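You operate a simulated robot arm through the tools that you are given. There is no shell and no other tool. Be economical: measure what you need, move in short steps, check, and stop when the job is done.

Carry out the task below with a simulated two-armed robot. There is one attempt and no reset: what you move stays moved.

JOB
Count out what is wanted on the top of the dining table. At the end: exactly one of the tea boxes from the top of the breakfast bar is on the top of the dining table; exactly one of the potatoes from the grey cupboard shelf is on the top of the dining table; whatever was shut is shut again. Leave all else as you found it, and nothing knocked over.

Only the result counts: the job must be done as asked and must still hold three seconds after the hand-in. Knocking over, shifting, dropping, spilling or breaking anything else fails it.

ROBOT AND FRAMES
Two 7-joint arms with fingered hands on one trunk, on a base that drives. Base frame: it is fixed to the floor where the robot stands at the start and does not move with it; the origin is under the middle of the robot, x ahead of it, y to its left, z up. Lengths are in m, angles in degrees, forces in N, time in s.
The left shoulder is at the start at [0.07, 0.169, 1.293], the right one opposite. With the tool pointing down near the work surface each hand reaches from about 0.1 to 0.3 m from the robot's upright axis, wherever it stands, measured 20 degrees to its own side. Places, roughly: grey cupboard door [1.1, 3.3, 0.5]; potato (9x6x6 cm) [1.2, 3.4, 0.5]; top of the dining table [3.4, 1.2, 0.8]. Payload 3.4 kg a hand.
Tool frame (each hand has its own): the origin (TCP) lies between the finger pads and is the grasp point; the fingertips stand 0.023 m ahead of it; z points along the fingers, y is the line along which they close. The gripper opens to 0.116 m. The gripper's body begins 0.065 m behind the TCP. The gripper is a hand of 4 fingers: y runs from the thumb to the fingers, the wrist lies at [0, 0, -0.211] in the tool frame.
Orientation is that of the tool frame in the base frame, as [roll, pitch, yaw] about the fixed x, y, z axes, in that order (R = Rz(yaw) Ry(pitch) Rx(roll)). With the fingers straight down and closing along the base's y, the tool's x points along the base's -x, its y along +y and its z along -z.

CONTROLS
- The arms move only by the tool arm_command. It takes "left_plan", "right_plan" or both (then of equal length, played together; a hand with none holds still); each is text: rows parted by semicolons, each of 6 numbers parted by spaces: the shift along the tool's x, y, z in m, then the turn, a rotation vector about the tool's x, y, z in degrees. In form: dx dy dz ax ay az; .... A call has 1 to 20 rows; each row shifts and turns the commanded pose from where the row before left it, along the tool's axes as they then stand. Each row takes 0.2 s and may step no farther than 0.05 m and 8.6 degrees from the row before; otherwise, the whole call is refused. A pose out of reach is approached as far as the arm can. The call stops where the force on the tool passes 40 N (or 10 N more than at its start, if that is more) or the arm is blocked; 0.2 s more then pass. In this call time passes only in rows, and 0.2 s behind the last. The reply holds the time, the measured pose of the TCP, the force on the tool along the base axes, the opening and the grip force, in the units named above and with some noise, with the torque about the TCP (base axes, N m) and any sound that the robot's microphone picked up, and new pictures: "views" is both (left out), scene, wrist or none (wrist: the cameras of the hands that moved).
- Cameras (640 x 400 px; columns grow to the right, rows downward): "scene" is now at [0.1304, -0.0051, 1.5064]; the picture's right is [-0.08, -1.00, 0.00], its down [-0.71, 0.06, -0.70] and it looks along [0.70, -0.05, -0.71] (base axes); focal length 262 px, centre (320, 200). "left" rides on the left gripper at [-0.069, 0.001, -0.09] in its tool frame; the picture's right is [-0.01, -1.00, 0.00], its down [0.79, -0.01, -0.61] and it looks along [0.61, -0.01, 0.79] (tool axes); focal length 251 px, centre (320, 200). "right" rides on the right gripper at [0.068, 0, -0.09] in its tool frame; the picture's right is [-0.01, 1.00, 0.00], its down [-0.79, -0.01, -0.61] and it looks along [-0.61, -0.01, 0.80] (tool axes); focal length 251 px, centre (320, 200). There is no depth. A picture from a camera that has moved, and an enlarged one, comes with that camera's place and axes in the base frame and with its lens.
- move_column(by): slides the trunk up (or, below 0, down) by that many m; the arms and the scene camera ride with it, the base frame stays. It gives what a move gives, with no picture.
- roll_base(legs): drives the robot by 1 to 6 legs, each [ahead, left, turn to the left] in m, m and degrees, along the robot's own axes; the way and the turn of a leg run together, so that a leg with both is an arc; at most 1.5 m and 180 degrees a leg. The arms and the cameras ride along, it lands a little off, and it stops where it bumps. It gives what a move gives, and a new picture of the scene camera.
- finger_targets(finger1, finger2, finger3, thumb_bend, hand): sets how far each is bent, from 0 (flat) to 100 (curled in); at 30 the hand is open as for a grip, at 70 the pads meet at the TCP. One left out holds its place. A second passes; each finger stops where it meets its share of the squeeze, and holds until it gets a number again. It is the only way to open and close the hand. It gives what a move gives, with no picture; readings hold the bend of each and the force on the fingers (four entries, about 0 where the hand has none), thumb and palm.
- turn_head(pan, tilt): turns the head with the scene camera to pan (to the left, within 86 degrees either way) and tilt (down, from -29 to 69), counted from straight ahead of the robot. It gives what a move gives, and a new picture of the scene camera.
- inspect(camera, box): a new picture of the part [left, top, right, bottom] of that camera's present view, enlarged. It takes no simulated time.
- finish_job(): hands the job in; it is judged then, once.

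Work in short steps. Places have to be worked out from the pictures, the camera data and where the tool is seen: move nearer, look again, correct. Check each grasp and each placing, and mend what went wrong. You have 165 turns and 260 pictures in all, those below and enlarged ones among them. Open the grippers and draw the arms clear of the work before you hand the job in, unless the task says otherwise; then end with one line.

The tools are called after ">>>" as a command line: name --argument value ..., lists and objects as JSON in quotes. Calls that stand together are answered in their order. arm_command: Moves the arms, as the interface text tells. Its arguments: {"type":"object","properties":{"left_plan":{"type":"string"},"right_plan":{"type":"string"},"views":{"type":"string","enum":["both","scene","wrist","none"]}},"required":[]} The other tools are called the same way: move_column (by) slides the trunk up or down; finger_targets (finger1, finger2, finger3, thumb_bend, hand) moves the fingers one by one; roll_base (legs) drives the base; turn_head (pan, tilt) turns the head that bears the scene camera; inspect (camera, box) takes an enlarged picture of a part of a camera's view; finish_job () hands the job in.

At the start:

```text
time_s: 0.0
left_tcp_pos: [0.4388, 0.2102, 1.1503]
left_orientation: [180.0, 0.0, -180.0]
left_wrist_force: [0.2, -0.5, -0.2]
left_wrist_torque: [-0.01, 0.0, 0.03]
left_opening: 0.1159
left_finger_force: 0.1
left_shape: jaw
left_bend: [30.0, 30.0, 30.0, 30.0]
left_finger forces: [0.1, 0.1, 0.0, 0.1, 0.1, 0.0]
right_tcp_pos: [0.5215, -0.2248, 1.1764]
right_orientation: [180.0, 0.1, -179.9]
right_wrist_force: [0.1, -0.2, 0.0]
right_wrist_torque: [0.02, 0.0, 0.0]
right_opening: 0.1159
right_finger_force: 0.1
right_shape: jaw
right_bend: [30.0, 30.0, 30.0, 30.0]
right_finger forces: [0.0, 0.1, 0.1, 0.1, 0.0, 0.0]
trunk travel left (down, up): [-0.8, 0.14]
robot x, y, heading: [0.0017, 0.0001, 0.0]
head pan, tilt: [-4.5, 45.2]
```

scene: 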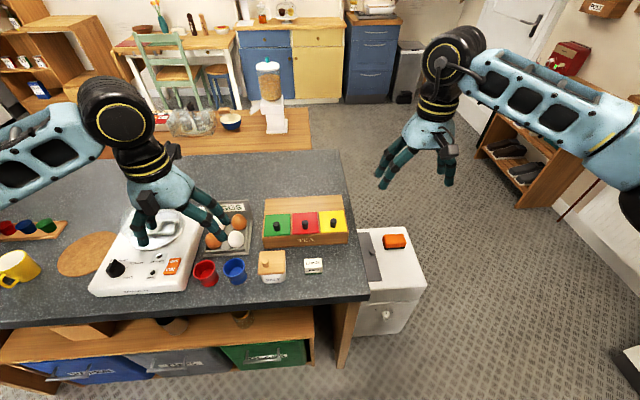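
right: 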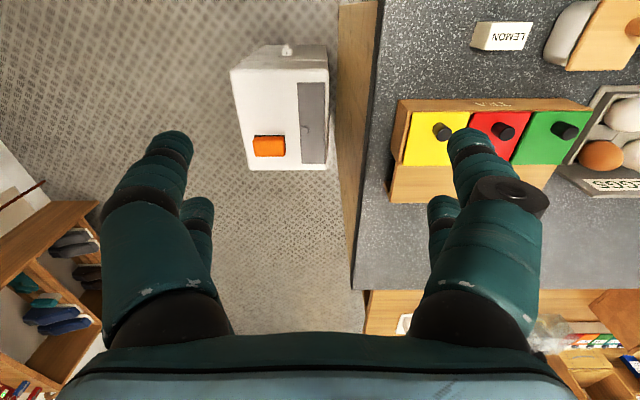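
left: 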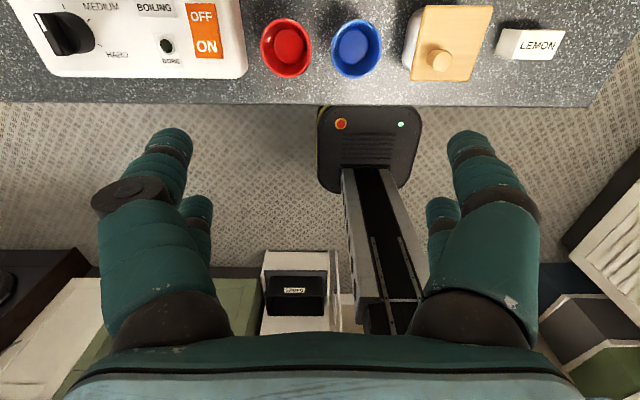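

I'll look at the bar closely first: the TEA chest and the small box marked LEMON.

>>> inspect --camera "scene" --box '[180, 180, 380, 305]'

>>> inspect --camera "right" --box '[380, 0, 640, 200]'

>>> turn_head --pan 60 --tilt 25

```text
3.20 times, centred on (280, 242) of scene
camera zoom: at [0.1304, -0.0051, 1.5064], right [-0.08, -1.0, 0.0], down [-0.71, 0.06, -0.7], along [0.7, -0.05, -0.71], focal length 840 px, centre (448, 64)
```

zoom: 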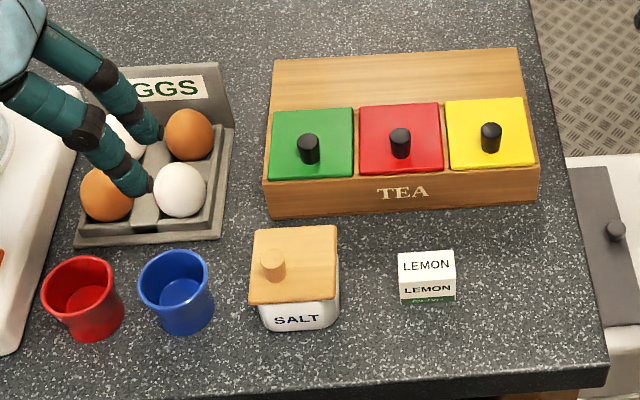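

```text
2.00 times, centred on (510, 100) of right
camera zoom: at [0.4531, -0.2268, 1.2666], right [0.01, 1.0, 0.0], down [0.79, -0.01, 0.61], along [0.61, -0.01, -0.8], focal length 503 px, centre (-60, 400)
```

zoom: 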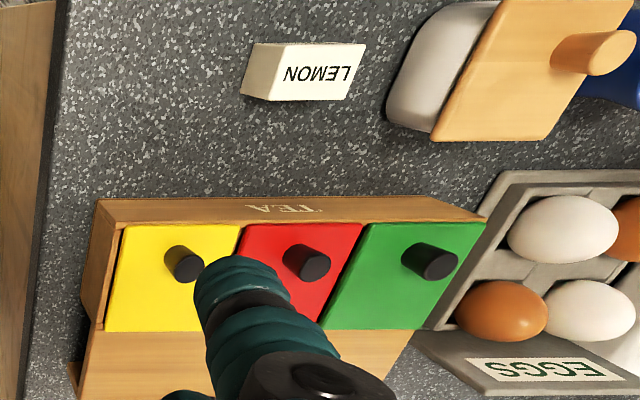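

```text
time_s: 1.4
left_tcp_pos: [0.4409, 0.2092, 1.1514]
left_orientation: [-180.0, -0.1, -179.9]
left_wrist_force: [0.3, 0.0, -0.7]
left_wrist_torque: [0.0, 0.02, 0.0]
left_opening: 0.1161
left_finger_force: 0.0
left_shape: jaw
left_bend: [30.0, 30.0, 30.0, 30.0]
left_finger forces: [0.0, 0.1, 0.0, 0.0, 0.0, 0.0]
right_tcp_pos: [0.5215, -0.2251, 1.1771]
right_orientation: [180.0, 0.0, 180.0]
right_wrist_force: [-0.3, 0.4, 0.3]
right_wrist_torque: [-0.02, 0.03, -0.05]
right_opening: 0.116
right_finger_force: 0.1
right_shape: jaw
right_bend: [30.0, 30.0, 30.0, 30.0]
right_finger forces: [0.0, 0.1, 0.1, 0.0, 0.0, 0.0]
trunk travel left (down, up): [-0.8, 0.14]
robot x, y, heading: [0.0006, -0.0, -0.1]
head pan, tilt: [60.0, 25.0]
camera scene: at [0.0955, 0.081, 1.5371], right [0.87, -0.5, 0.0], down [-0.21, -0.37, -0.91], along [0.45, 0.78, -0.42], focal length 262 px, centre (320, 200)
```

scene: 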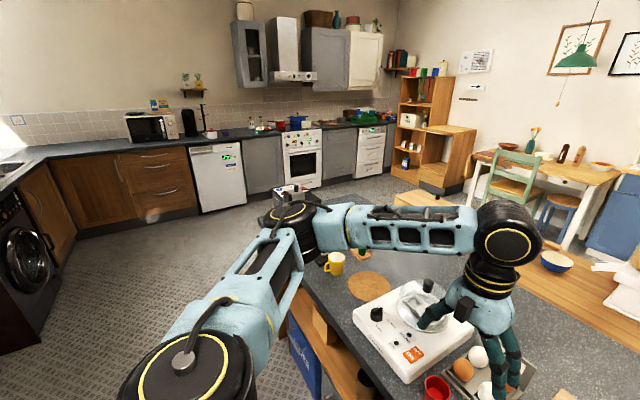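

Zooming on the small LEMON box, which may be a tea box, and on the far-left shelves.

>>> turn_head --pan -10 --tilt 60

>>> inspect --camera "left" --box '[480, 10, 580, 72]'

>>> inspect --camera "scene" --box '[260, 100, 360, 162]'

```text
time_s: 2.8
left_tcp_pos: [0.4401, 0.2086, 1.1506]
left_orientation: [180.0, 0.0, -179.9]
left_wrist_force: [-0.2, 0.0, 0.8]
left_wrist_torque: [0.0, 0.0, -0.02]
left_opening: 0.116
left_finger_force: 0.0
left_shape: jaw
left_bend: [30.0, 30.0, 30.0, 30.0]
left_finger forces: [0.0, 0.0, 0.0, 0.1, 0.0, 0.1]
right_tcp_pos: [0.522, -0.2253, 1.1769]
right_orientation: [-180.0, 0.1, 180.0]
right_wrist_force: [-0.1, 0.1, -0.1]
right_wrist_torque: [0.0, 0.01, 0.03]
right_opening: 0.116
right_finger_force: 0.2
right_shape: jaw
right_bend: [30.0, 30.0, 30.0, 30.0]
right_finger forces: [0.1, 0.0, 0.1, 0.0, 0.0, 0.1]
trunk travel left (down, up): [-0.8, 0.14]
robot x, y, heading: [-0.0016, -0.0019, -0.2]
head pan, tilt: [-10.0, 60.0]
camera scene: at [0.1151, -0.0103, 1.4871], right [-0.17, -0.98, 0.0], down [-0.85, 0.15, -0.5], along [0.49, -0.09, -0.87], focal length 262 px, centre (320, 200)
```

scene: 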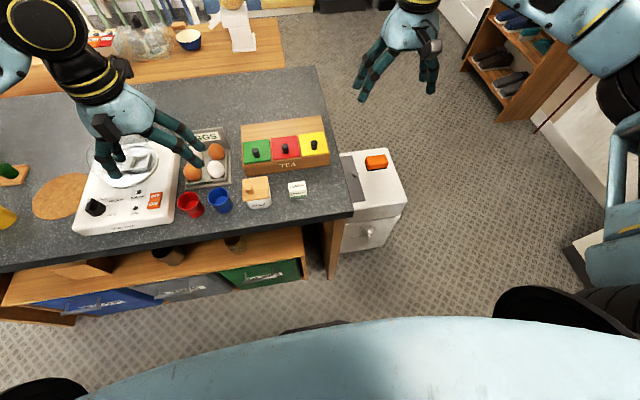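

```text
6.40 times, centred on (530, 41) of left
camera zoom: at [0.5092, 0.2105, 1.2401], right [0.01, -1.0, 0.0], down [-0.79, -0.01, 0.61], along [-0.61, -0.01, -0.79], focal length 1609 px, centre (-1024, 1218)
```

zoom: 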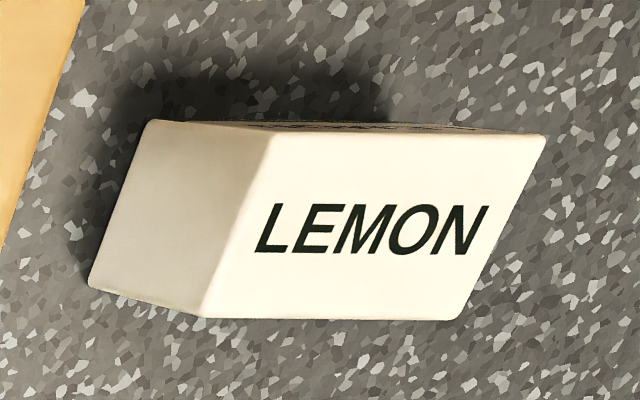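

```text
6.40 times, centred on (310, 131) of scene
camera zoom: at [0.1151, -0.0103, 1.4871], right [-0.17, -0.98, 0.0], down [-0.85, 0.15, -0.5], along [0.49, -0.09, -0.87], focal length 1680 px, centre (384, 642)
```

zoom: 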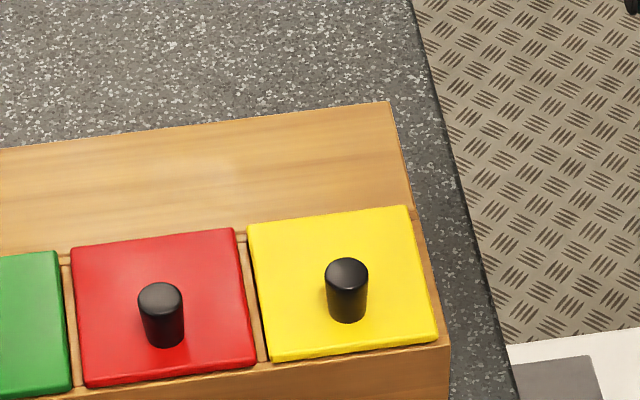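

>>> inspect --camera "scene" --box '[272, 170, 324, 202]'

```text
12.31 times, centred on (298, 186) of scene
camera zoom: at [0.1151, -0.0103, 1.4871], right [-0.17, -0.98, 0.0], down [-0.85, 0.15, -0.5], along [0.49, -0.09, -0.87], focal length 3230 px, centre (591, 372)
```

zoom: 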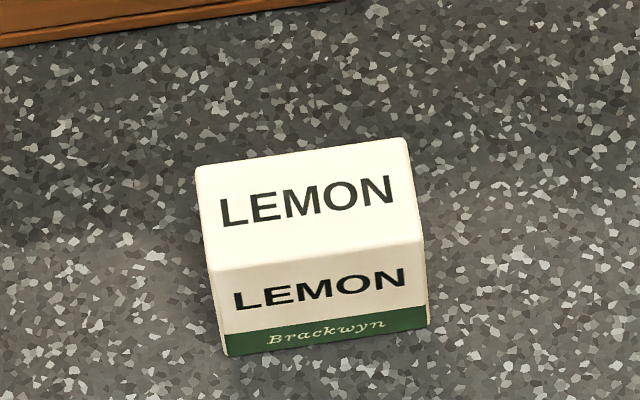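

The LEMON box is a loose Brackwyn tea box at about [0.48, -0.01], top near z≈0.93. Next I look at the grey door, the dining table and the driving routes.

>>> turn_head --pan 70 --tilt 15

>>> inspect --camera "scene" --box '[260, 100, 460, 225]'

>>> turn_head --pan 20 --tilt 25

>>> turn_head --pan -50 --tilt 35

```text
time_s: 4.3
left_tcp_pos: [0.4406, 0.2092, 1.1509]
left_orientation: [-179.9, 0.0, -179.9]
left_wrist_force: [1.2, 0.4, 0.3]
left_wrist_torque: [-0.02, 0.02, 0.01]
left_opening: 0.1159
left_finger_force: 0.1
left_shape: jaw
left_bend: [30.0, 30.0, 30.0, 30.0]
left_finger forces: [0.0, 0.0, 0.0, 0.0, 0.0, 0.0]
right_tcp_pos: [0.521, -0.2256, 1.1773]
right_orientation: [-180.0, 0.0, 180.0]
right_wrist_force: [0.5, -0.4, -0.3]
right_wrist_torque: [-0.02, -0.03, -0.02]
right_opening: 0.1159
right_finger_force: 0.1
right_shape: jaw
right_bend: [30.0, 30.0, 30.0, 30.0]
right_finger forces: [0.0, 0.0, 0.0, 0.0, 0.0, 0.1]
trunk travel left (down, up): [-0.8, 0.14]
robot x, y, heading: [0.0016, 0.0021, 0.1]
head pan, tilt: [70.0, 15.0]
camera scene: at [0.0814, 0.089, 1.5534], right [0.94, -0.34, 0.0], down [-0.09, -0.24, -0.97], along [0.33, 0.91, -0.26], focal length 262 px, centre (320, 200)
```

scene: 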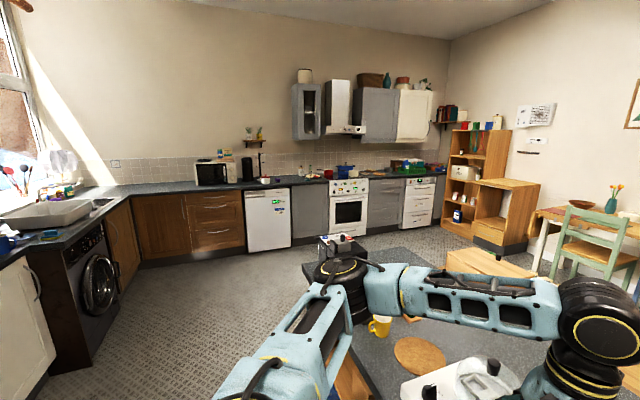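

```text
3.20 times, centred on (360, 162) of scene
camera zoom: at [0.0814, 0.089, 1.5534], right [0.94, -0.34, 0.0], down [-0.09, -0.24, -0.97], along [0.33, 0.91, -0.26], focal length 840 px, centre (192, 320)
```

zoom: 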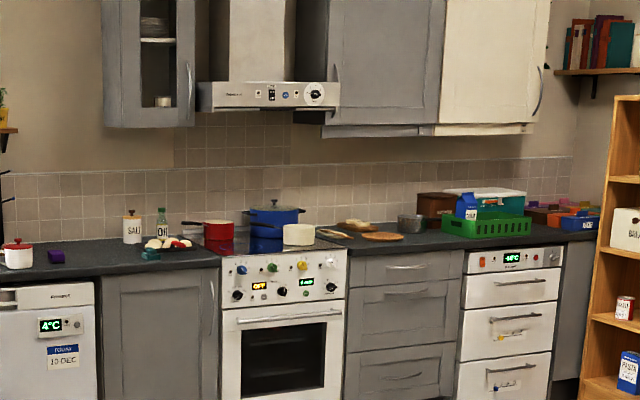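

```text
time_s: 5.5
left_tcp_pos: [0.4392, 0.2085, 1.1503]
left_orientation: [180.0, -0.1, -179.9]
left_wrist_force: [0.2, -0.4, -0.4]
left_wrist_torque: [0.01, 0.04, 0.01]
left_opening: 0.1154
left_finger_force: 0.1
left_shape: jaw
left_bend: [30.0, 30.0, 30.0, 30.0]
left_finger forces: [0.0, 0.1, 0.0, 0.0, 0.1, 0.1]
right_tcp_pos: [0.521, -0.2263, 1.1773]
right_orientation: [-180.0, 0.0, -179.9]
right_wrist_force: [0.4, -0.3, -0.2]
right_wrist_torque: [0.01, -0.01, -0.03]
right_opening: 0.1159
right_finger_force: 0.0
right_shape: jaw
right_bend: [30.0, 30.0, 30.0, 30.0]
right_finger forces: [0.1, 0.0, 0.1, 0.1, 0.0, 0.0]
trunk travel left (down, up): [-0.8, 0.14]
robot x, y, heading: [0.0018, 0.0006, 0.0]
head pan, tilt: [20.0, 25.0]
camera scene: at [0.1359, 0.0328, 1.5372], right [0.34, -0.94, 0.0], down [-0.4, -0.14, -0.91], along [0.85, 0.31, -0.42], focal length 262 px, centre (320, 200)
```

scene: 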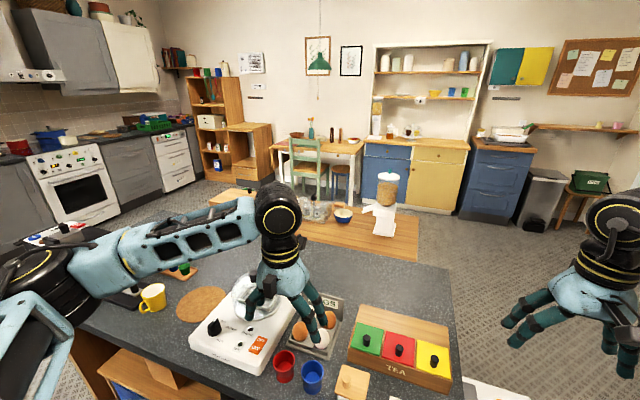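

```text
time_s: 6.9
left_tcp_pos: [0.4402, 0.2095, 1.1512]
left_orientation: [180.0, -0.1, -179.8]
left_wrist_force: [-0.2, 0.2, 0.4]
left_wrist_torque: [-0.01, -0.01, 0.02]
left_opening: 0.1159
left_finger_force: 0.0
left_shape: jaw
left_bend: [30.0, 30.0, 30.0, 30.0]
left_finger forces: [0.1, 0.1, 0.0, 0.1, 0.0, 0.0]
right_tcp_pos: [0.521, -0.2251, 1.1771]
right_orientation: [179.9, 0.0, 180.0]
right_wrist_force: [-0.2, -0.5, -0.3]
right_wrist_torque: [-0.03, 0.0, -0.03]
right_opening: 0.1162
right_finger_force: 0.2
right_shape: jaw
right_bend: [30.0, 30.0, 30.0, 30.0]
right_finger forces: [0.1, 0.0, 0.0, 0.0, 0.0, 0.1]
trunk travel left (down, up): [-0.8, 0.14]
robot x, y, heading: [0.0027, -0.0041, -0.1]
head pan, tilt: [-50.0, 35.0]
camera scene: at [0.1061, -0.0662, 1.5214], right [-0.77, -0.64, 0.0], down [-0.37, 0.44, -0.82], along [0.53, -0.63, -0.57], focal length 262 px, centre (320, 200)
```

scene: 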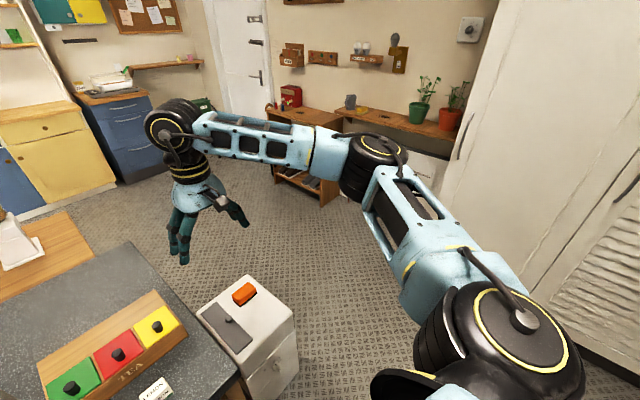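

Inspecting the right hand's shape to plan the pinch on the small box (about 4 × 2.6 × 3.3 cm, standing on the bar at about [0.482, -0.012]).

>>> inspect --camera "scene" --box '[120, 130, 280, 230]'

>>> inspect --camera "right" --box '[60, 100, 560, 400]'

```text
4.00 times, centred on (200, 180) of scene
camera zoom: at [0.1061, -0.0662, 1.5214], right [-0.77, -0.64, 0.0], down [-0.37, 0.44, -0.82], along [0.53, -0.63, -0.57], focal length 1050 px, centre (800, 280)
```

zoom: 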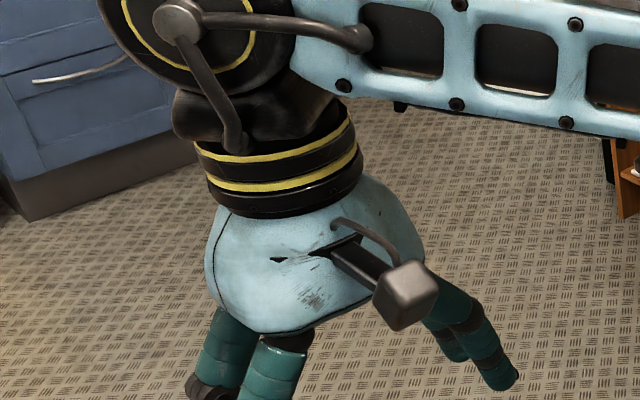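

```text
1.28 times, centred on (310, 250) of right
camera zoom: at [0.4531, -0.2267, 1.2666], right [0.01, 1.0, 0.0], down [0.79, -0.01, 0.61], along [0.61, -0.01, -0.8], focal length 322 px, centre (333, 136)
```

zoom: 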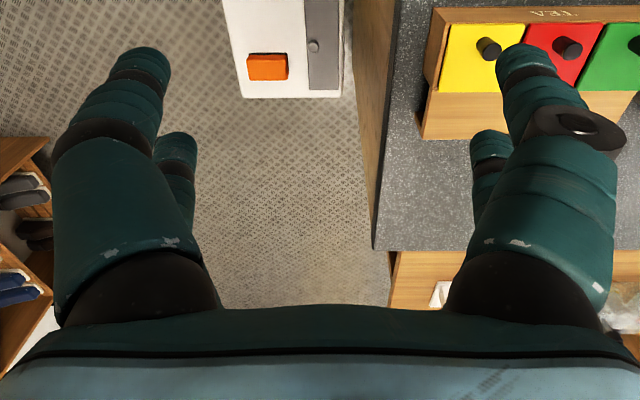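

The hand has two fingers on each side, about 4 cm apart along the tool's x. So I'll pinch the box along base x with the hand yawed 90°. I move the right hand above the box, still high, and turn it.

>>> arm_command --right_plan "0.0067 0.0355 0 0 0 0; 0.0067 0.0355 0 0 0 0; 0.0067 0.0355 0 0 0 0; 0.0067 0.0355 0 0 0 0; 0.0067 0.0355 0 0 0 0; 0.0065 0.0355 0 0 0 0; 0 0 0 0 0 -8.2; 0 0 0 0 0 -8.2; 0 0 0 0 0 -8.2; 0 0 0 0 0 -8.2; 0 0 0 0 0 -8.2; 0 0 0 0 0 -8.2; 0 0 0 0 0 -8.2; 0 0 0 0 0 -8.2; 0 0 0 0 0 -8.2; 0 0 0 0 0 -8.2; 0 0 0 0 0 -8" --views "wrist"

>>> finger_targets --hand "right" --finger1 42 --finger2 42 --finger3 42 --thumb_bend 42

>>> turn_head --pan -5 --tilt 55

```text
time_s: 10.5
left_tcp_pos: [0.4398, 0.2088, 1.1491]
left_orientation: [180.0, 0.0, -179.9]
left_wrist_force: [-0.9, 0.1, -1.1]
left_wrist_torque: [0.0, 0.02, 0.01]
left_opening: 0.116
left_finger_force: 0.0
left_shape: jaw
left_bend: [30.0, 30.0, 30.0, 30.0]
left_finger forces: [0.2, 0.0, 0.1, 0.0, 0.0, 0.0]
right_tcp_pos: [0.4809, -0.0115, 1.1779]
right_orientation: [-180.0, 0.0, -89.9]
right_wrist_force: [0.3, 0.5, 0.3]
right_wrist_torque: [0.02, -0.02, 0.03]
right_opening: 0.1161
right_finger_force: 0.0
right_shape: jaw
right_bend: [30.0, 30.0, 30.0, 30.0]
right_finger forces: [0.0, 0.0, 0.0, 0.0, 0.0, 0.1]
trunk travel left (down, up): [-0.8, 0.14]
robot x, y, heading: [0.0007, 0.0025, -0.0]
head pan, tilt: [-50.0, 35.0]
camera right: at [0.4813, -0.0828, 1.2667], right [-1.0, 0.01, 0.0], down [0.01, 0.79, 0.61], along [0.0, 0.61, -0.79], focal length 251 px, centre (320, 200)
```

right: 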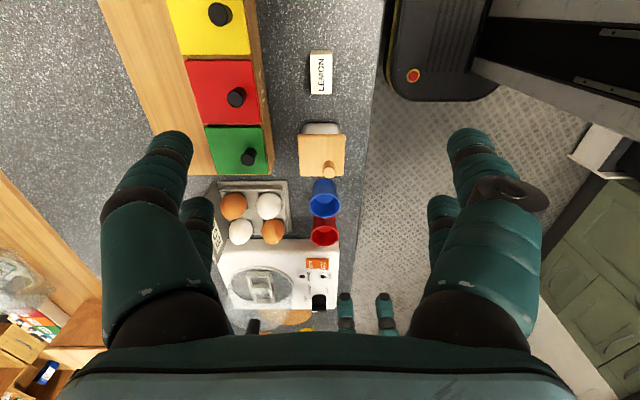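

```text
time_s: 11.5
left_tcp_pos: [0.4395, 0.2093, 1.1505]
left_orientation: [180.0, 0.0, -179.9]
left_wrist_force: [0.4, -0.7, -0.5]
left_wrist_torque: [0.0, 0.02, -0.01]
left_opening: 0.1159
left_finger_force: 0.0
left_shape: jaw
left_bend: [30.0, 30.0, 30.0, 30.0]
left_finger forces: [0.0, 0.1, 0.0, 0.0, 0.1, 0.1]
right_tcp_pos: [0.4817, -0.0131, 1.1781]
right_orientation: [-180.0, 0.0, -90.0]
right_wrist_force: [0.3, 0.3, -0.5]
right_wrist_torque: [-0.01, 0.03, 0.01]
right_opening: 0.0825
right_finger_force: 0.0
right_shape: fingers
right_bend: [42.0, 42.0, 42.0, 42.0]
right_finger forces: [0.0, 0.0, 0.0, 0.0, 0.0, 0.0]
trunk travel left (down, up): [-0.8, 0.14]
robot x, y, heading: [0.0019, -0.0016, -0.1]
head pan, tilt: [-50.0, 35.0]
```

```text
time_s: 12.6
left_tcp_pos: [0.4396, 0.2086, 1.1504]
left_orientation: [-179.9, 0.0, -179.9]
left_wrist_force: [-0.1, 0.4, 0.1]
left_wrist_torque: [0.04, -0.03, 0.02]
left_opening: 0.1162
left_finger_force: 0.0
left_shape: jaw
left_bend: [30.0, 30.0, 30.0, 30.0]
left_finger forces: [0.0, 0.0, 0.1, 0.0, 0.0, 0.0]
right_tcp_pos: [0.4809, -0.0118, 1.1775]
right_orientation: [180.0, 0.0, -90.1]
right_wrist_force: [-0.3, -0.6, 0.0]
right_wrist_torque: [0.02, -0.01, 0.0]
right_opening: 0.0825
right_finger_force: 0.0
right_shape: fingers
right_bend: [42.0, 42.0, 42.0, 42.0]
right_finger forces: [0.0, 0.0, 0.0, 0.0, 0.0, 0.0]
trunk travel left (down, up): [-0.8, 0.14]
robot x, y, heading: [0.0014, -0.0023, -0.0]
head pan, tilt: [-5.0, 55.0]
camera scene: at [0.1212, -0.0051, 1.4932], right [-0.09, -1.0, 0.0], down [-0.82, 0.07, -0.57], along [0.57, -0.05, -0.82], focal length 262 px, centre (320, 200)
```

scene: 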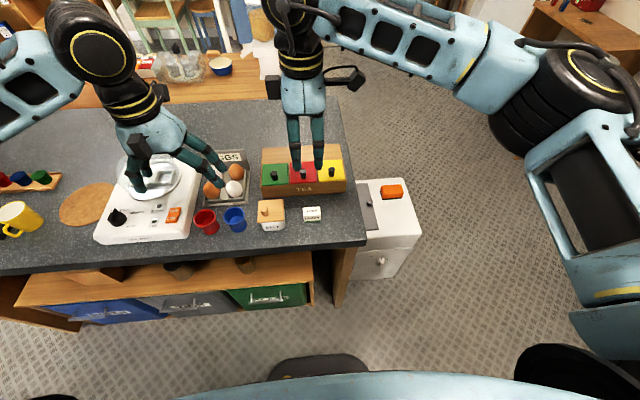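

The box centre is at about [0.481, -0.014], and the chest front is about 6 cm behind it. I'll narrow the hand and lower to z≈1.0 to check.

>>> finger_targets --hand "right" --finger1 52 --finger2 52 --finger3 52 --thumb_bend 52

>>> arm_command --right_plan "0 0 0.04 0 0 0; 0 0 0.04 0 0 0; 0 0 0.04 0 0 0; 0 0 0.04 0 0 0; 0 0 0.02 0 0 0" --views "both"

```text
time_s: 13.6
left_tcp_pos: [0.4396, 0.2097, 1.1511]
left_orientation: [179.9, 0.1, -179.9]
left_wrist_force: [-0.5, 0.3, -1.0]
left_wrist_torque: [0.01, -0.02, 0.01]
left_opening: 0.116
left_finger_force: 0.0
left_shape: jaw
left_bend: [30.0, 30.0, 30.0, 30.0]
left_finger forces: [0.0, 0.1, 0.2, 0.0, 0.1, 0.1]
right_tcp_pos: [0.4809, -0.0132, 1.1775]
right_orientation: [180.0, -0.1, -89.9]
right_wrist_force: [0.1, 0.4, -0.3]
right_wrist_torque: [0.02, 0.01, 0.0]
right_opening: 0.0528
right_finger_force: 0.0
right_shape: fingers
right_bend: [52.0, 52.0, 52.0, 52.0]
right_finger forces: [0.1, 0.1, 0.0, 0.1, 0.0, 0.0]
trunk travel left (down, up): [-0.8, 0.14]
robot x, y, heading: [-0.0021, 0.0006, -0.1]
head pan, tilt: [-5.0, 55.0]
```

```text
time_s: 14.8
left_tcp_pos: [0.4408, 0.2096, 1.1508]
left_orientation: [180.0, 0.0, -179.8]
left_wrist_force: [0.4, 0.1, -1.0]
left_wrist_torque: [-0.02, 0.02, -0.01]
left_opening: 0.1158
left_finger_force: 0.1
left_shape: jaw
left_bend: [30.0, 30.0, 30.0, 30.0]
left_finger forces: [0.0, 0.1, 0.0, 0.1, 0.0, 0.0]
right_tcp_pos: [0.4813, -0.0134, 0.9962]
right_orientation: [179.9, 0.0, -90.0]
right_wrist_force: [-0.3, 0.8, -0.3]
right_wrist_torque: [-0.03, 0.03, -0.01]
right_opening: 0.0529
right_finger_force: 0.1
right_shape: fingers
right_bend: [52.0, 52.0, 52.0, 52.0]
right_finger forces: [0.0, 0.0, 0.1, 0.1, 0.1, 0.1]
trunk travel left (down, up): [-0.8, 0.14]
robot x, y, heading: [-0.0007, -0.0002, -0.1]
head pan, tilt: [-5.0, 55.0]
camera scene: at [0.1213, -0.005, 1.4932], right [-0.09, -1.0, 0.0], down [-0.82, 0.07, -0.57], along [0.57, -0.05, -0.82], focal length 262 px, centre (320, 200)
camera right: at [0.4803, -0.084, 1.0862], right [-1.0, 0.01, 0.0], down [0.01, 0.79, 0.61], along [0.01, 0.61, -0.79], focal length 251 px, centre (320, 200)
```

scene: 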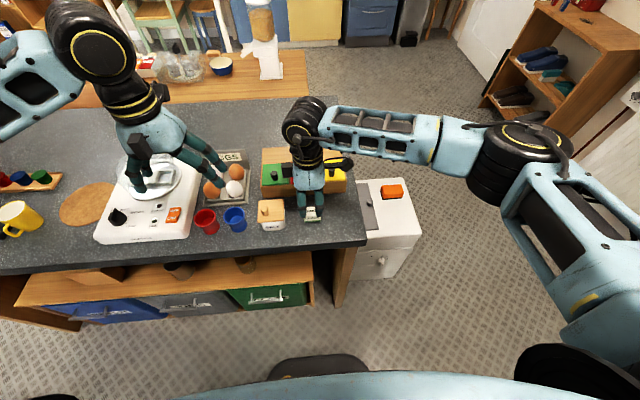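
right: 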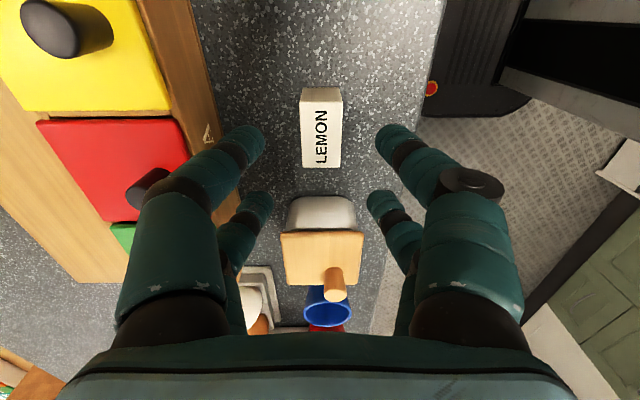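

Alignment is good. I descend to TCP z≈0.925 and look again before the last centimetre.

>>> arm_command --right_plan "0 0 0.03 0 0 0; 0 0 0.025 0 0 0; 0 0 0.015 0 0 0" --views "wrist"

>>> inspect --camera "scene" --box '[256, 165, 368, 235]'

```text
time_s: 15.6
left_tcp_pos: [0.4378, 0.2077, 1.1517]
left_orientation: [-180.0, 0.1, -180.0]
left_wrist_force: [0.1, 0.2, -0.4]
left_wrist_torque: [-0.01, -0.02, -0.01]
left_opening: 0.1161
left_finger_force: 0.0
left_shape: jaw
left_bend: [30.0, 30.0, 30.0, 30.0]
left_finger forces: [0.0, 0.1, 0.0, 0.0, 0.1, 0.0]
right_tcp_pos: [0.4803, -0.0143, 0.9296]
right_orientation: [-179.7, 0.1, -90.1]
right_wrist_force: [1.0, -0.9, 12.2]
right_wrist_torque: [-0.02, 0.34, 0.06]
right_opening: 0.0526
right_finger_force: 6.6
right_shape: fingers
right_bend: [53.0, 53.0, 52.0, 52.0]
right_finger forces: [6.3, 4.9, 0.1, 0.0, 1.0, 0.1]
trunk travel left (down, up): [-0.8, 0.14]
robot x, y, heading: [-0.0019, -0.0, 0.3]
head pan, tilt: [-5.0, 55.0]
camera right: at [0.48, -0.0849, 1.0184], right [-1.0, 0.01, 0.0], down [0.0, 0.79, 0.61], along [0.01, 0.61, -0.79], focal length 251 px, centre (320, 200)
```

right: 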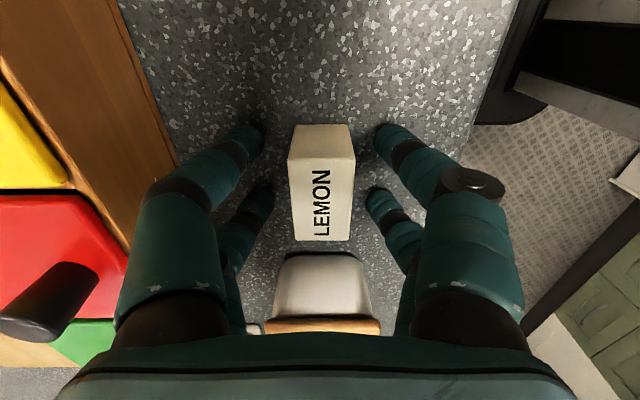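

```text
5.71 times, centred on (312, 200) of scene
camera zoom: at [0.1185, -0.0055, 1.4938], right [-0.09, -1.0, 0.0], down [-0.81, 0.07, -0.57], along [0.57, -0.05, -0.82], focal length 1500 px, centre (366, 200)
```

zoom: 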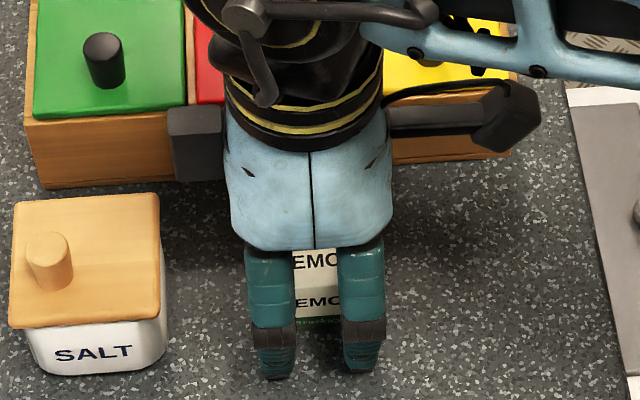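

The fingers are touching the bar (table ≈0.905). I back off 6 mm and close.

>>> arm_command --right_plan "0 0 -0.008 0 0 0" --views "none"

>>> finger_targets --hand "right" --finger1 72 --finger2 72 --finger3 72 --thumb_bend 72

>>> inspect --camera "right" --box '[160, 100, 480, 300]'

```text
time_s: 16.0
left_tcp_pos: [0.4421, 0.21, 1.1501]
left_orientation: [-179.9, -0.1, -180.0]
left_wrist_force: [0.2, 0.1, 0.0]
left_wrist_torque: [0.0, 0.0, -0.02]
left_opening: 0.1157
left_finger_force: 0.1
left_shape: jaw
left_bend: [30.0, 30.0, 30.0, 30.0]
left_finger forces: [0.0, 0.1, 0.1, 0.1, 0.0, 0.0]
right_tcp_pos: [0.4824, -0.014, 0.9352]
right_orientation: [179.9, 0.0, -90.1]
right_wrist_force: [0.3, 0.3, -0.1]
right_wrist_torque: [0.0, -0.01, 0.03]
right_opening: 0.0523
right_finger_force: 0.0
right_shape: fingers
right_bend: [52.0, 52.0, 52.0, 52.0]
right_finger forces: [0.0, 0.0, 0.0, 0.0, 0.0, 0.1]
trunk travel left (down, up): [-0.8, 0.14]
robot x, y, heading: [-0.0002, -0.0007, -0.2]
head pan, tilt: [-5.0, 55.0]
```

```text
time_s: 17.0
left_tcp_pos: [0.4399, 0.2087, 1.1501]
left_orientation: [180.0, -0.2, -179.8]
left_wrist_force: [0.0, -0.7, 0.2]
left_wrist_torque: [-0.01, 0.01, 0.0]
left_opening: 0.1158
left_finger_force: 0.0
left_shape: jaw
left_bend: [30.0, 30.0, 30.0, 30.0]
left_finger forces: [0.1, 0.0, 0.1, 0.0, 0.1, 0.0]
right_tcp_pos: [0.4822, -0.014, 0.9342]
right_orientation: [-180.0, 0.1, -90.0]
right_wrist_force: [0.3, 0.6, -0.2]
right_wrist_torque: [0.02, 0.02, 0.03]
right_opening: 0.0222
right_finger_force: 16.1
right_shape: fingers
right_bend: [62.0, 67.0, 68.0, 65.0]
right_finger forces: [8.4, 5.6, 8.2, 0.0, 9.4, 0.0]
trunk travel left (down, up): [-0.8, 0.14]
robot x, y, heading: [-0.0018, 0.0037, -0.0]
head pan, tilt: [-5.0, 55.0]
```

```text
2.00 times, centred on (320, 200) of right
camera zoom: at [0.4817, -0.0838, 1.0249], right [-1.0, 0.01, 0.0], down [0.01, 0.79, 0.61], along [0.01, 0.61, -0.79], focal length 503 px, centre (320, 200)
```

zoom: 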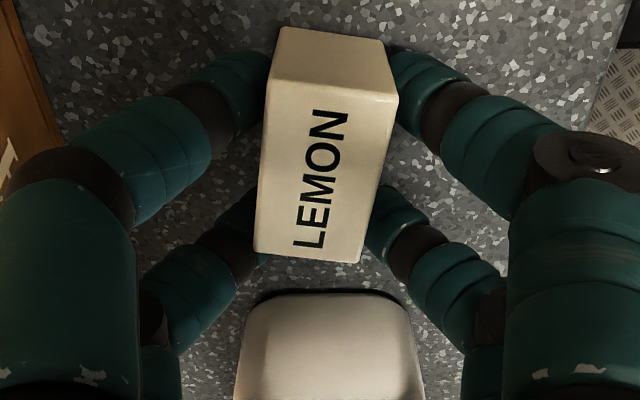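

All four digits hold the box, slightly twisted. I lift gently and check.

>>> arm_command --right_plan "0 0 -0.015 0 0 0; 0 0 -0.025 0 0 0; 0 0 -0.03 0 0 0; 0 0 -0.04 0 0 0; 0 0 -0.045 0 0 0; 0 0 -0.045 0 0 0; 0 0 -0.04 0 0 0" --views "wrist"

```text
time_s: 18.6
left_tcp_pos: [0.4399, 0.2091, 1.1507]
left_orientation: [-179.9, 0.0, -179.9]
left_wrist_force: [-0.2, 0.4, -0.2]
left_wrist_torque: [0.0, -0.01, -0.02]
left_opening: 0.1159
left_finger_force: 0.0
left_shape: jaw
left_bend: [30.0, 30.0, 30.0, 30.0]
left_finger forces: [0.0, 0.0, 0.0, 0.1, 0.0, 0.1]
right_tcp_pos: [0.4797, -0.0132, 1.1747]
right_orientation: [180.0, 0.0, -90.0]
right_wrist_force: [0.4, -0.2, -0.3]
right_wrist_torque: [0.0, 0.01, -0.02]
right_opening: 0.0219
right_finger_force: 15.4
right_shape: fingers
right_bend: [62.0, 67.0, 68.0, 65.0]
right_finger forces: [8.2, 5.5, 7.7, 0.1, 9.3, 0.0]
trunk travel left (down, up): [-0.8, 0.14]
robot x, y, heading: [0.0003, 0.0, -0.1]
head pan, tilt: [-5.0, 55.0]
camera right: at [0.479, -0.0836, 1.2651], right [-1.0, 0.01, 0.0], down [0.01, 0.79, 0.61], along [0.01, 0.61, -0.79], focal length 251 px, centre (320, 200)
```

right: 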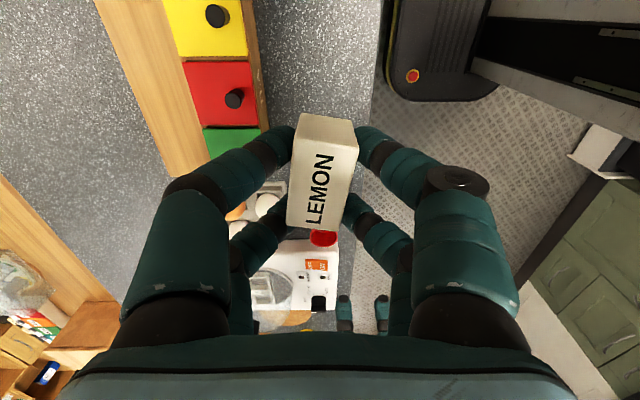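

The tea box is held firmly. I back off from the bar, sidestep to the right lane and drive forward past the bar, then look toward the dining table.

>>> turn_head --pan 0 --tilt 30

>>> roll_base --legs '[[-0.3, 0, 0], [0, -0.9, 0], [1.2, 0, 0]]'

```text
time_s: 19.5
left_tcp_pos: [0.4398, 0.2102, 1.1502]
left_orientation: [180.0, -0.1, -179.9]
left_wrist_force: [-0.2, 0.1, 0.2]
left_wrist_torque: [-0.01, -0.01, 0.02]
left_opening: 0.1159
left_finger_force: 0.0
left_shape: jaw
left_bend: [30.0, 30.0, 30.0, 30.0]
left_finger forces: [0.1, 0.0, 0.0, 0.0, 0.0, 0.0]
right_tcp_pos: [0.4797, -0.0128, 1.1746]
right_orientation: [180.0, 0.0, -90.0]
right_wrist_force: [0.6, 0.4, -0.7]
right_wrist_torque: [-0.04, 0.02, -0.01]
right_opening: 0.0222
right_finger_force: 15.5
right_shape: fingers
right_bend: [62.0, 67.0, 68.0, 65.0]
right_finger forces: [8.2, 5.5, 7.7, 0.0, 9.2, 0.1]
trunk travel left (down, up): [-0.8, 0.14]
robot x, y, heading: [-0.0008, -0.0004, -0.1]
head pan, tilt: [0.0, 30.0]
camera scene: at [0.14, 0.0012, 1.5291], right [0.0, -1.0, 0.0], down [-0.5, 0.0, -0.87], along [0.87, 0.0, -0.5], focal length 262 px, centre (320, 200)
```

scene: 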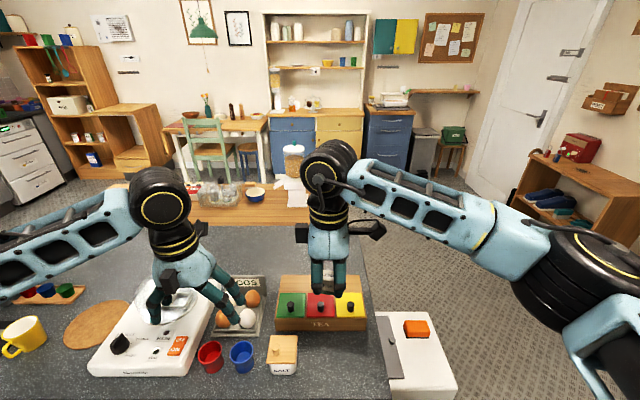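

```text
time_s: 31.5
left_tcp_pos: [1.3331, -0.6908, 1.1503]
left_orientation: [180.0, -0.1, 179.6]
left_wrist_force: [-0.3, 0.4, -0.4]
left_wrist_torque: [-0.02, 0.01, -0.02]
left_opening: 0.1158
left_finger_force: 0.1
left_shape: jaw
left_bend: [30.0, 30.0, 30.0, 30.0]
left_finger forces: [0.0, 0.0, 0.0, 0.1, 0.0, 0.0]
right_tcp_pos: [1.3699, -0.9137, 1.1756]
right_orientation: [-180.0, 0.0, -90.4]
right_wrist_force: [0.1, -0.2, 0.0]
right_wrist_torque: [-0.01, -0.01, -0.02]
right_opening: 0.0222
right_finger_force: 15.5
right_shape: fingers
right_bend: [62.0, 67.0, 68.0, 65.0]
right_finger forces: [8.2, 5.5, 7.7, 0.1, 9.2, 0.1]
trunk travel left (down, up): [-0.8, 0.14]
robot x, y, heading: [0.8919, -0.8988, -0.4]
head pan, tilt: [0.0, 30.0]
camera scene: at [1.0312, -0.8961, 1.5293], right [-0.01, -1.0, 0.0], down [-0.5, 0.0, -0.87], along [0.87, -0.01, -0.5], focal length 262 px, centre (320, 200)
```

scene: 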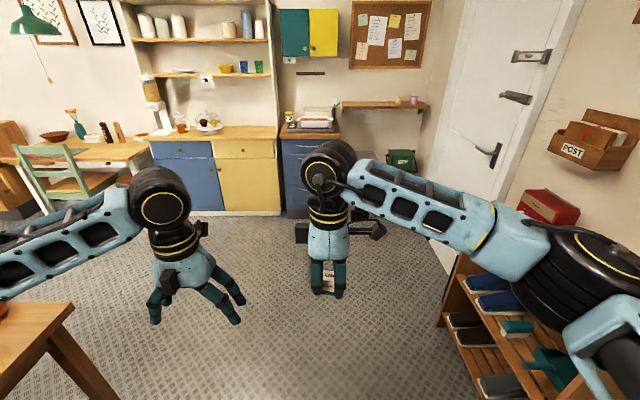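

The way ahead is clear. I drive on to x≈2.35 and then turn the head toward the table before moving left.

>>> roll_base --legs '[[1.4, 0, 0], [0, 0.6, 0]]'

>>> turn_head --pan 50 --tilt 35

```text
time_s: 41.6
left_tcp_pos: [2.7525, -0.0852, 1.1522]
left_orientation: [179.9, 0.0, -179.4]
left_wrist_force: [0.1, 0.3, -0.4]
left_wrist_torque: [0.0, 0.0, 0.03]
left_opening: 0.116
left_finger_force: 0.1
left_shape: jaw
left_bend: [30.0, 30.0, 30.0, 30.0]
left_finger forces: [0.1, 0.0, 0.0, 0.1, 0.1, 0.1]
right_tcp_pos: [2.794, -0.3075, 1.1748]
right_orientation: [-180.0, 0.1, -89.7]
right_wrist_force: [0.2, 0.2, 0.5]
right_wrist_torque: [0.01, -0.04, 0.0]
right_opening: 0.0221
right_finger_force: 15.0
right_shape: fingers
right_bend: [62.0, 67.0, 68.0, 65.0]
right_finger forces: [8.2, 5.5, 7.7, 0.0, 9.2, 0.1]
trunk travel left (down, up): [-0.8, 0.14]
robot x, y, heading: [2.3173, -0.296, 0.5]
head pan, tilt: [0.0, 30.0]
camera scene: at [2.4543, -0.2949, 1.5292], right [0.01, -1.0, 0.0], down [-0.5, 0.0, -0.87], along [0.87, 0.01, -0.5], focal length 262 px, centre (320, 200)
```

scene: 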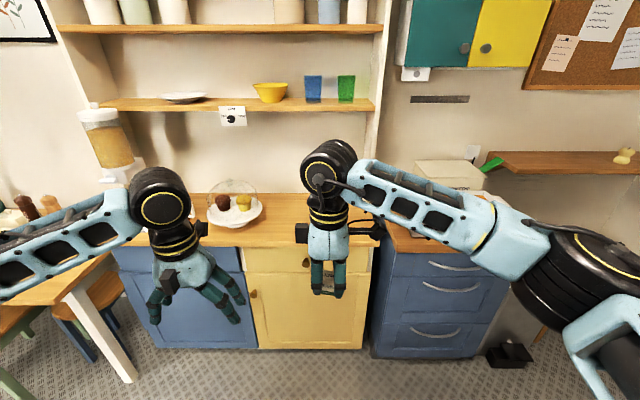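

```text
time_s: 42.8
left_tcp_pos: [2.753, -0.0825, 1.151]
left_orientation: [-179.9, 0.0, -179.5]
left_wrist_force: [0.2, 0.8, 0.2]
left_wrist_torque: [-0.01, -0.01, 0.03]
left_opening: 0.116
left_finger_force: 0.0
left_shape: jaw
left_bend: [30.0, 30.0, 30.0, 30.0]
left_finger forces: [0.0, 0.1, 0.0, 0.0, 0.0, 0.1]
right_tcp_pos: [2.7945, -0.306, 1.1756]
right_orientation: [180.0, 0.1, -89.5]
right_wrist_force: [-0.5, -0.9, -0.2]
right_wrist_torque: [-0.01, 0.01, -0.02]
right_opening: 0.0216
right_finger_force: 14.7
right_shape: fingers
right_bend: [62.0, 67.0, 68.0, 65.0]
right_finger forces: [8.3, 5.4, 7.7, 0.1, 9.3, 0.0]
trunk travel left (down, up): [-0.8, 0.14]
robot x, y, heading: [2.3144, -0.2988, 0.3]
head pan, tilt: [50.0, 35.0]
camera scene: at [2.42, -0.2267, 1.5214], right [0.77, -0.64, 0.0], down [-0.37, -0.44, -0.82], along [0.52, 0.63, -0.57], focal length 262 px, centre (320, 200)
```

scene: 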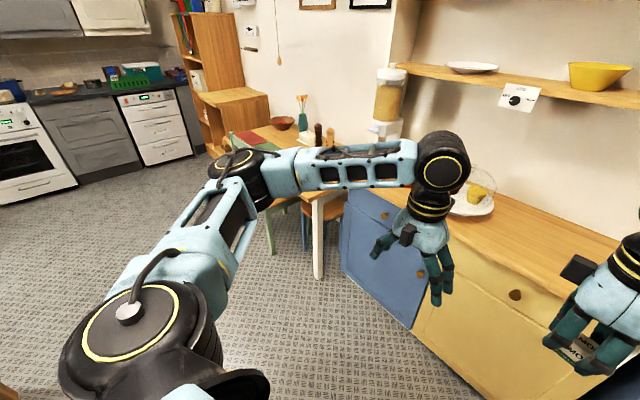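

The table's right front leg stands at about [3.18, 0.72] and the chair is further left. I move left at this x and look again.

>>> roll_base --legs '[[0, 1.0, 0]]'

>>> turn_head --pan 10 --tilt 40

```text
time_s: 48.0
left_tcp_pos: [2.7508, 0.9194, 1.1498]
left_orientation: [-180.0, 0.0, 180.0]
left_wrist_force: [-0.2, 0.0, 0.1]
left_wrist_torque: [0.0, 0.02, 0.0]
left_opening: 0.1159
left_finger_force: 0.1
left_shape: jaw
left_bend: [30.0, 30.0, 30.0, 30.0]
left_finger forces: [0.0, 0.0, 0.1, 0.1, 0.2, 0.0]
right_tcp_pos: [2.7916, 0.697, 1.1749]
right_orientation: [179.9, 0.0, -89.9]
right_wrist_force: [0.7, 0.3, -0.6]
right_wrist_torque: [0.01, 0.02, 0.01]
right_opening: 0.0222
right_finger_force: 15.7
right_shape: fingers
right_bend: [62.0, 67.0, 68.0, 65.0]
right_finger forces: [8.2, 5.6, 7.8, 0.0, 9.2, 0.0]
trunk travel left (down, up): [-0.8, 0.14]
robot x, y, heading: [2.3121, 0.7098, -0.2]
head pan, tilt: [50.0, 35.0]
camera scene: at [2.4169, 0.7791, 1.5214], right [0.77, -0.64, 0.0], down [-0.37, -0.44, -0.82], along [0.53, 0.63, -0.57], focal length 262 px, centre (320, 200)
```

scene: 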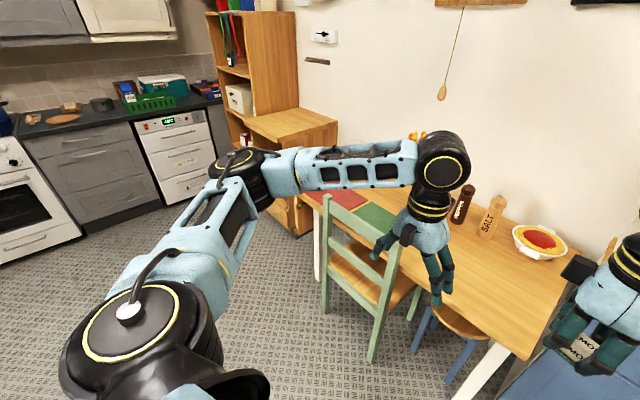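

```text
time_s: 49.1
left_tcp_pos: [2.7512, 0.9205, 1.1516]
left_orientation: [-180.0, 0.0, 180.0]
left_wrist_force: [0.3, -0.8, 0.3]
left_wrist_torque: [0.01, 0.01, -0.02]
left_opening: 0.1159
left_finger_force: 0.1
left_shape: jaw
left_bend: [30.0, 30.0, 30.0, 30.0]
left_finger forces: [0.1, 0.0, 0.1, 0.1, 0.1, 0.0]
right_tcp_pos: [2.7914, 0.6976, 1.1742]
right_orientation: [180.0, -0.1, -90.0]
right_wrist_force: [0.4, 0.2, -0.5]
right_wrist_torque: [0.0, 0.0, -0.02]
right_opening: 0.0219
right_finger_force: 15.3
right_shape: fingers
right_bend: [62.0, 67.0, 68.0, 65.0]
right_finger forces: [8.1, 5.5, 7.7, 0.1, 9.2, 0.0]
trunk travel left (down, up): [-0.8, 0.14]
robot x, y, heading: [2.309, 0.7082, -0.2]
head pan, tilt: [10.0, 40.0]
camera scene: at [2.444, 0.727, 1.5139], right [0.17, -0.98, 0.0], down [-0.63, -0.11, -0.77], along [0.75, 0.13, -0.64], focal length 262 px, centre (320, 200)
```

scene: 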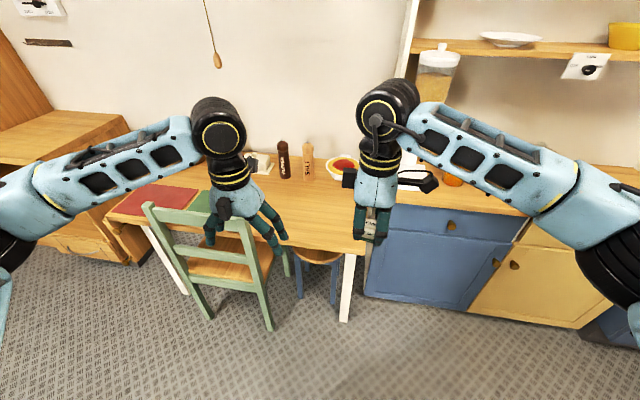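

The table corner is at about [3.05, 0.69] and the chair at x≥3.03, y≥1.1. I drive to about [2.70, 0.88] so the right hand is over the clear right part of the table.

>>> roll_base --legs '[[0, 0.17, 0], [0.38, 0, 0]]'

>>> turn_head --pan 0 --tilt 50

>>> inspect --camera "right" --box '[0, 0, 640, 400]'

```text
time_s: 52.5
left_tcp_pos: [3.1313, 1.0874, 1.1504]
left_orientation: [179.9, 0.0, 179.9]
left_wrist_force: [-0.1, 0.2, -0.7]
left_wrist_torque: [0.03, -0.01, 0.02]
left_opening: 0.1157
left_finger_force: 0.0
left_shape: jaw
left_bend: [30.0, 30.0, 30.0, 30.0]
left_finger forces: [0.1, 0.0, 0.1, 0.0, 0.0, 0.1]
right_tcp_pos: [3.1701, 0.8665, 1.1746]
right_orientation: [-179.9, 0.0, -90.3]
right_wrist_force: [0.0, -0.2, 0.7]
right_wrist_torque: [-0.05, 0.0, -0.01]
right_opening: 0.0218
right_finger_force: 15.6
right_shape: fingers
right_bend: [62.0, 67.0, 68.0, 65.0]
right_finger forces: [8.2, 5.5, 7.7, 0.0, 9.2, 0.0]
trunk travel left (down, up): [-0.8, 0.14]
robot x, y, heading: [2.6876, 0.8787, -0.0]
head pan, tilt: [10.0, 40.0]
camera scene: at [2.8232, 0.897, 1.514], right [0.17, -0.99, 0.0], down [-0.63, -0.11, -0.77], along [0.76, 0.13, -0.64], focal length 262 px, centre (320, 200)
```

scene: 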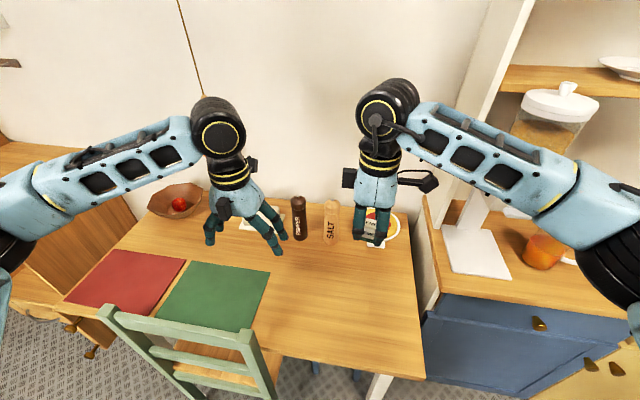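

```text
time_s: 53.3
left_tcp_pos: [3.1323, 1.0894, 1.1504]
left_orientation: [179.9, -0.2, 179.9]
left_wrist_force: [-0.2, -0.8, -0.4]
left_wrist_torque: [-0.03, 0.01, -0.01]
left_opening: 0.1161
left_finger_force: 0.0
left_shape: jaw
left_bend: [30.0, 30.0, 30.0, 30.0]
left_finger forces: [0.0, 0.0, 0.0, 0.0, 0.0, 0.0]
right_tcp_pos: [3.172, 0.8664, 1.1743]
right_orientation: [180.0, 0.1, -90.2]
right_wrist_force: [0.2, 0.5, -0.2]
right_wrist_torque: [-0.03, -0.04, -0.02]
right_opening: 0.022
right_finger_force: 15.3
right_shape: fingers
right_bend: [62.0, 67.0, 68.0, 65.0]
right_finger forces: [8.2, 5.5, 7.7, 0.0, 9.2, 0.0]
trunk travel left (down, up): [-0.8, 0.14]
robot x, y, heading: [2.6927, 0.8815, 0.1]
head pan, tilt: [0.0, 50.0]
camera scene: at [2.8187, 0.8822, 1.4997], right [0.0, -1.0, 0.0], down [-0.77, 0.0, -0.64], along [0.64, 0.0, -0.77], focal length 262 px, centre (320, 200)
```

scene: 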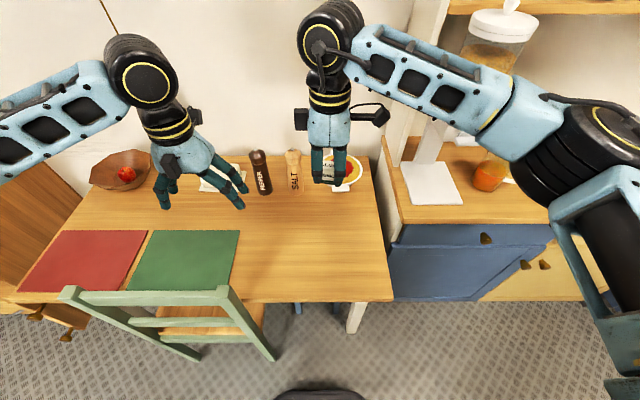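

```text
1.00 times, centred on (320, 200) of right (not enlarged: the box is as wide or as high as the picture)
camera zoom: at [3.1716, 0.796, 1.2642], right [-1.0, 0.01, 0.0], down [0.01, 0.79, 0.61], along [0.01, 0.61, -0.79], focal length 251 px, centre (320, 200)
```

zoom: 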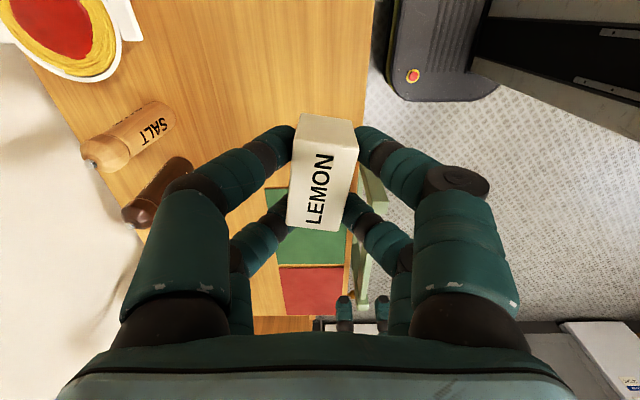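

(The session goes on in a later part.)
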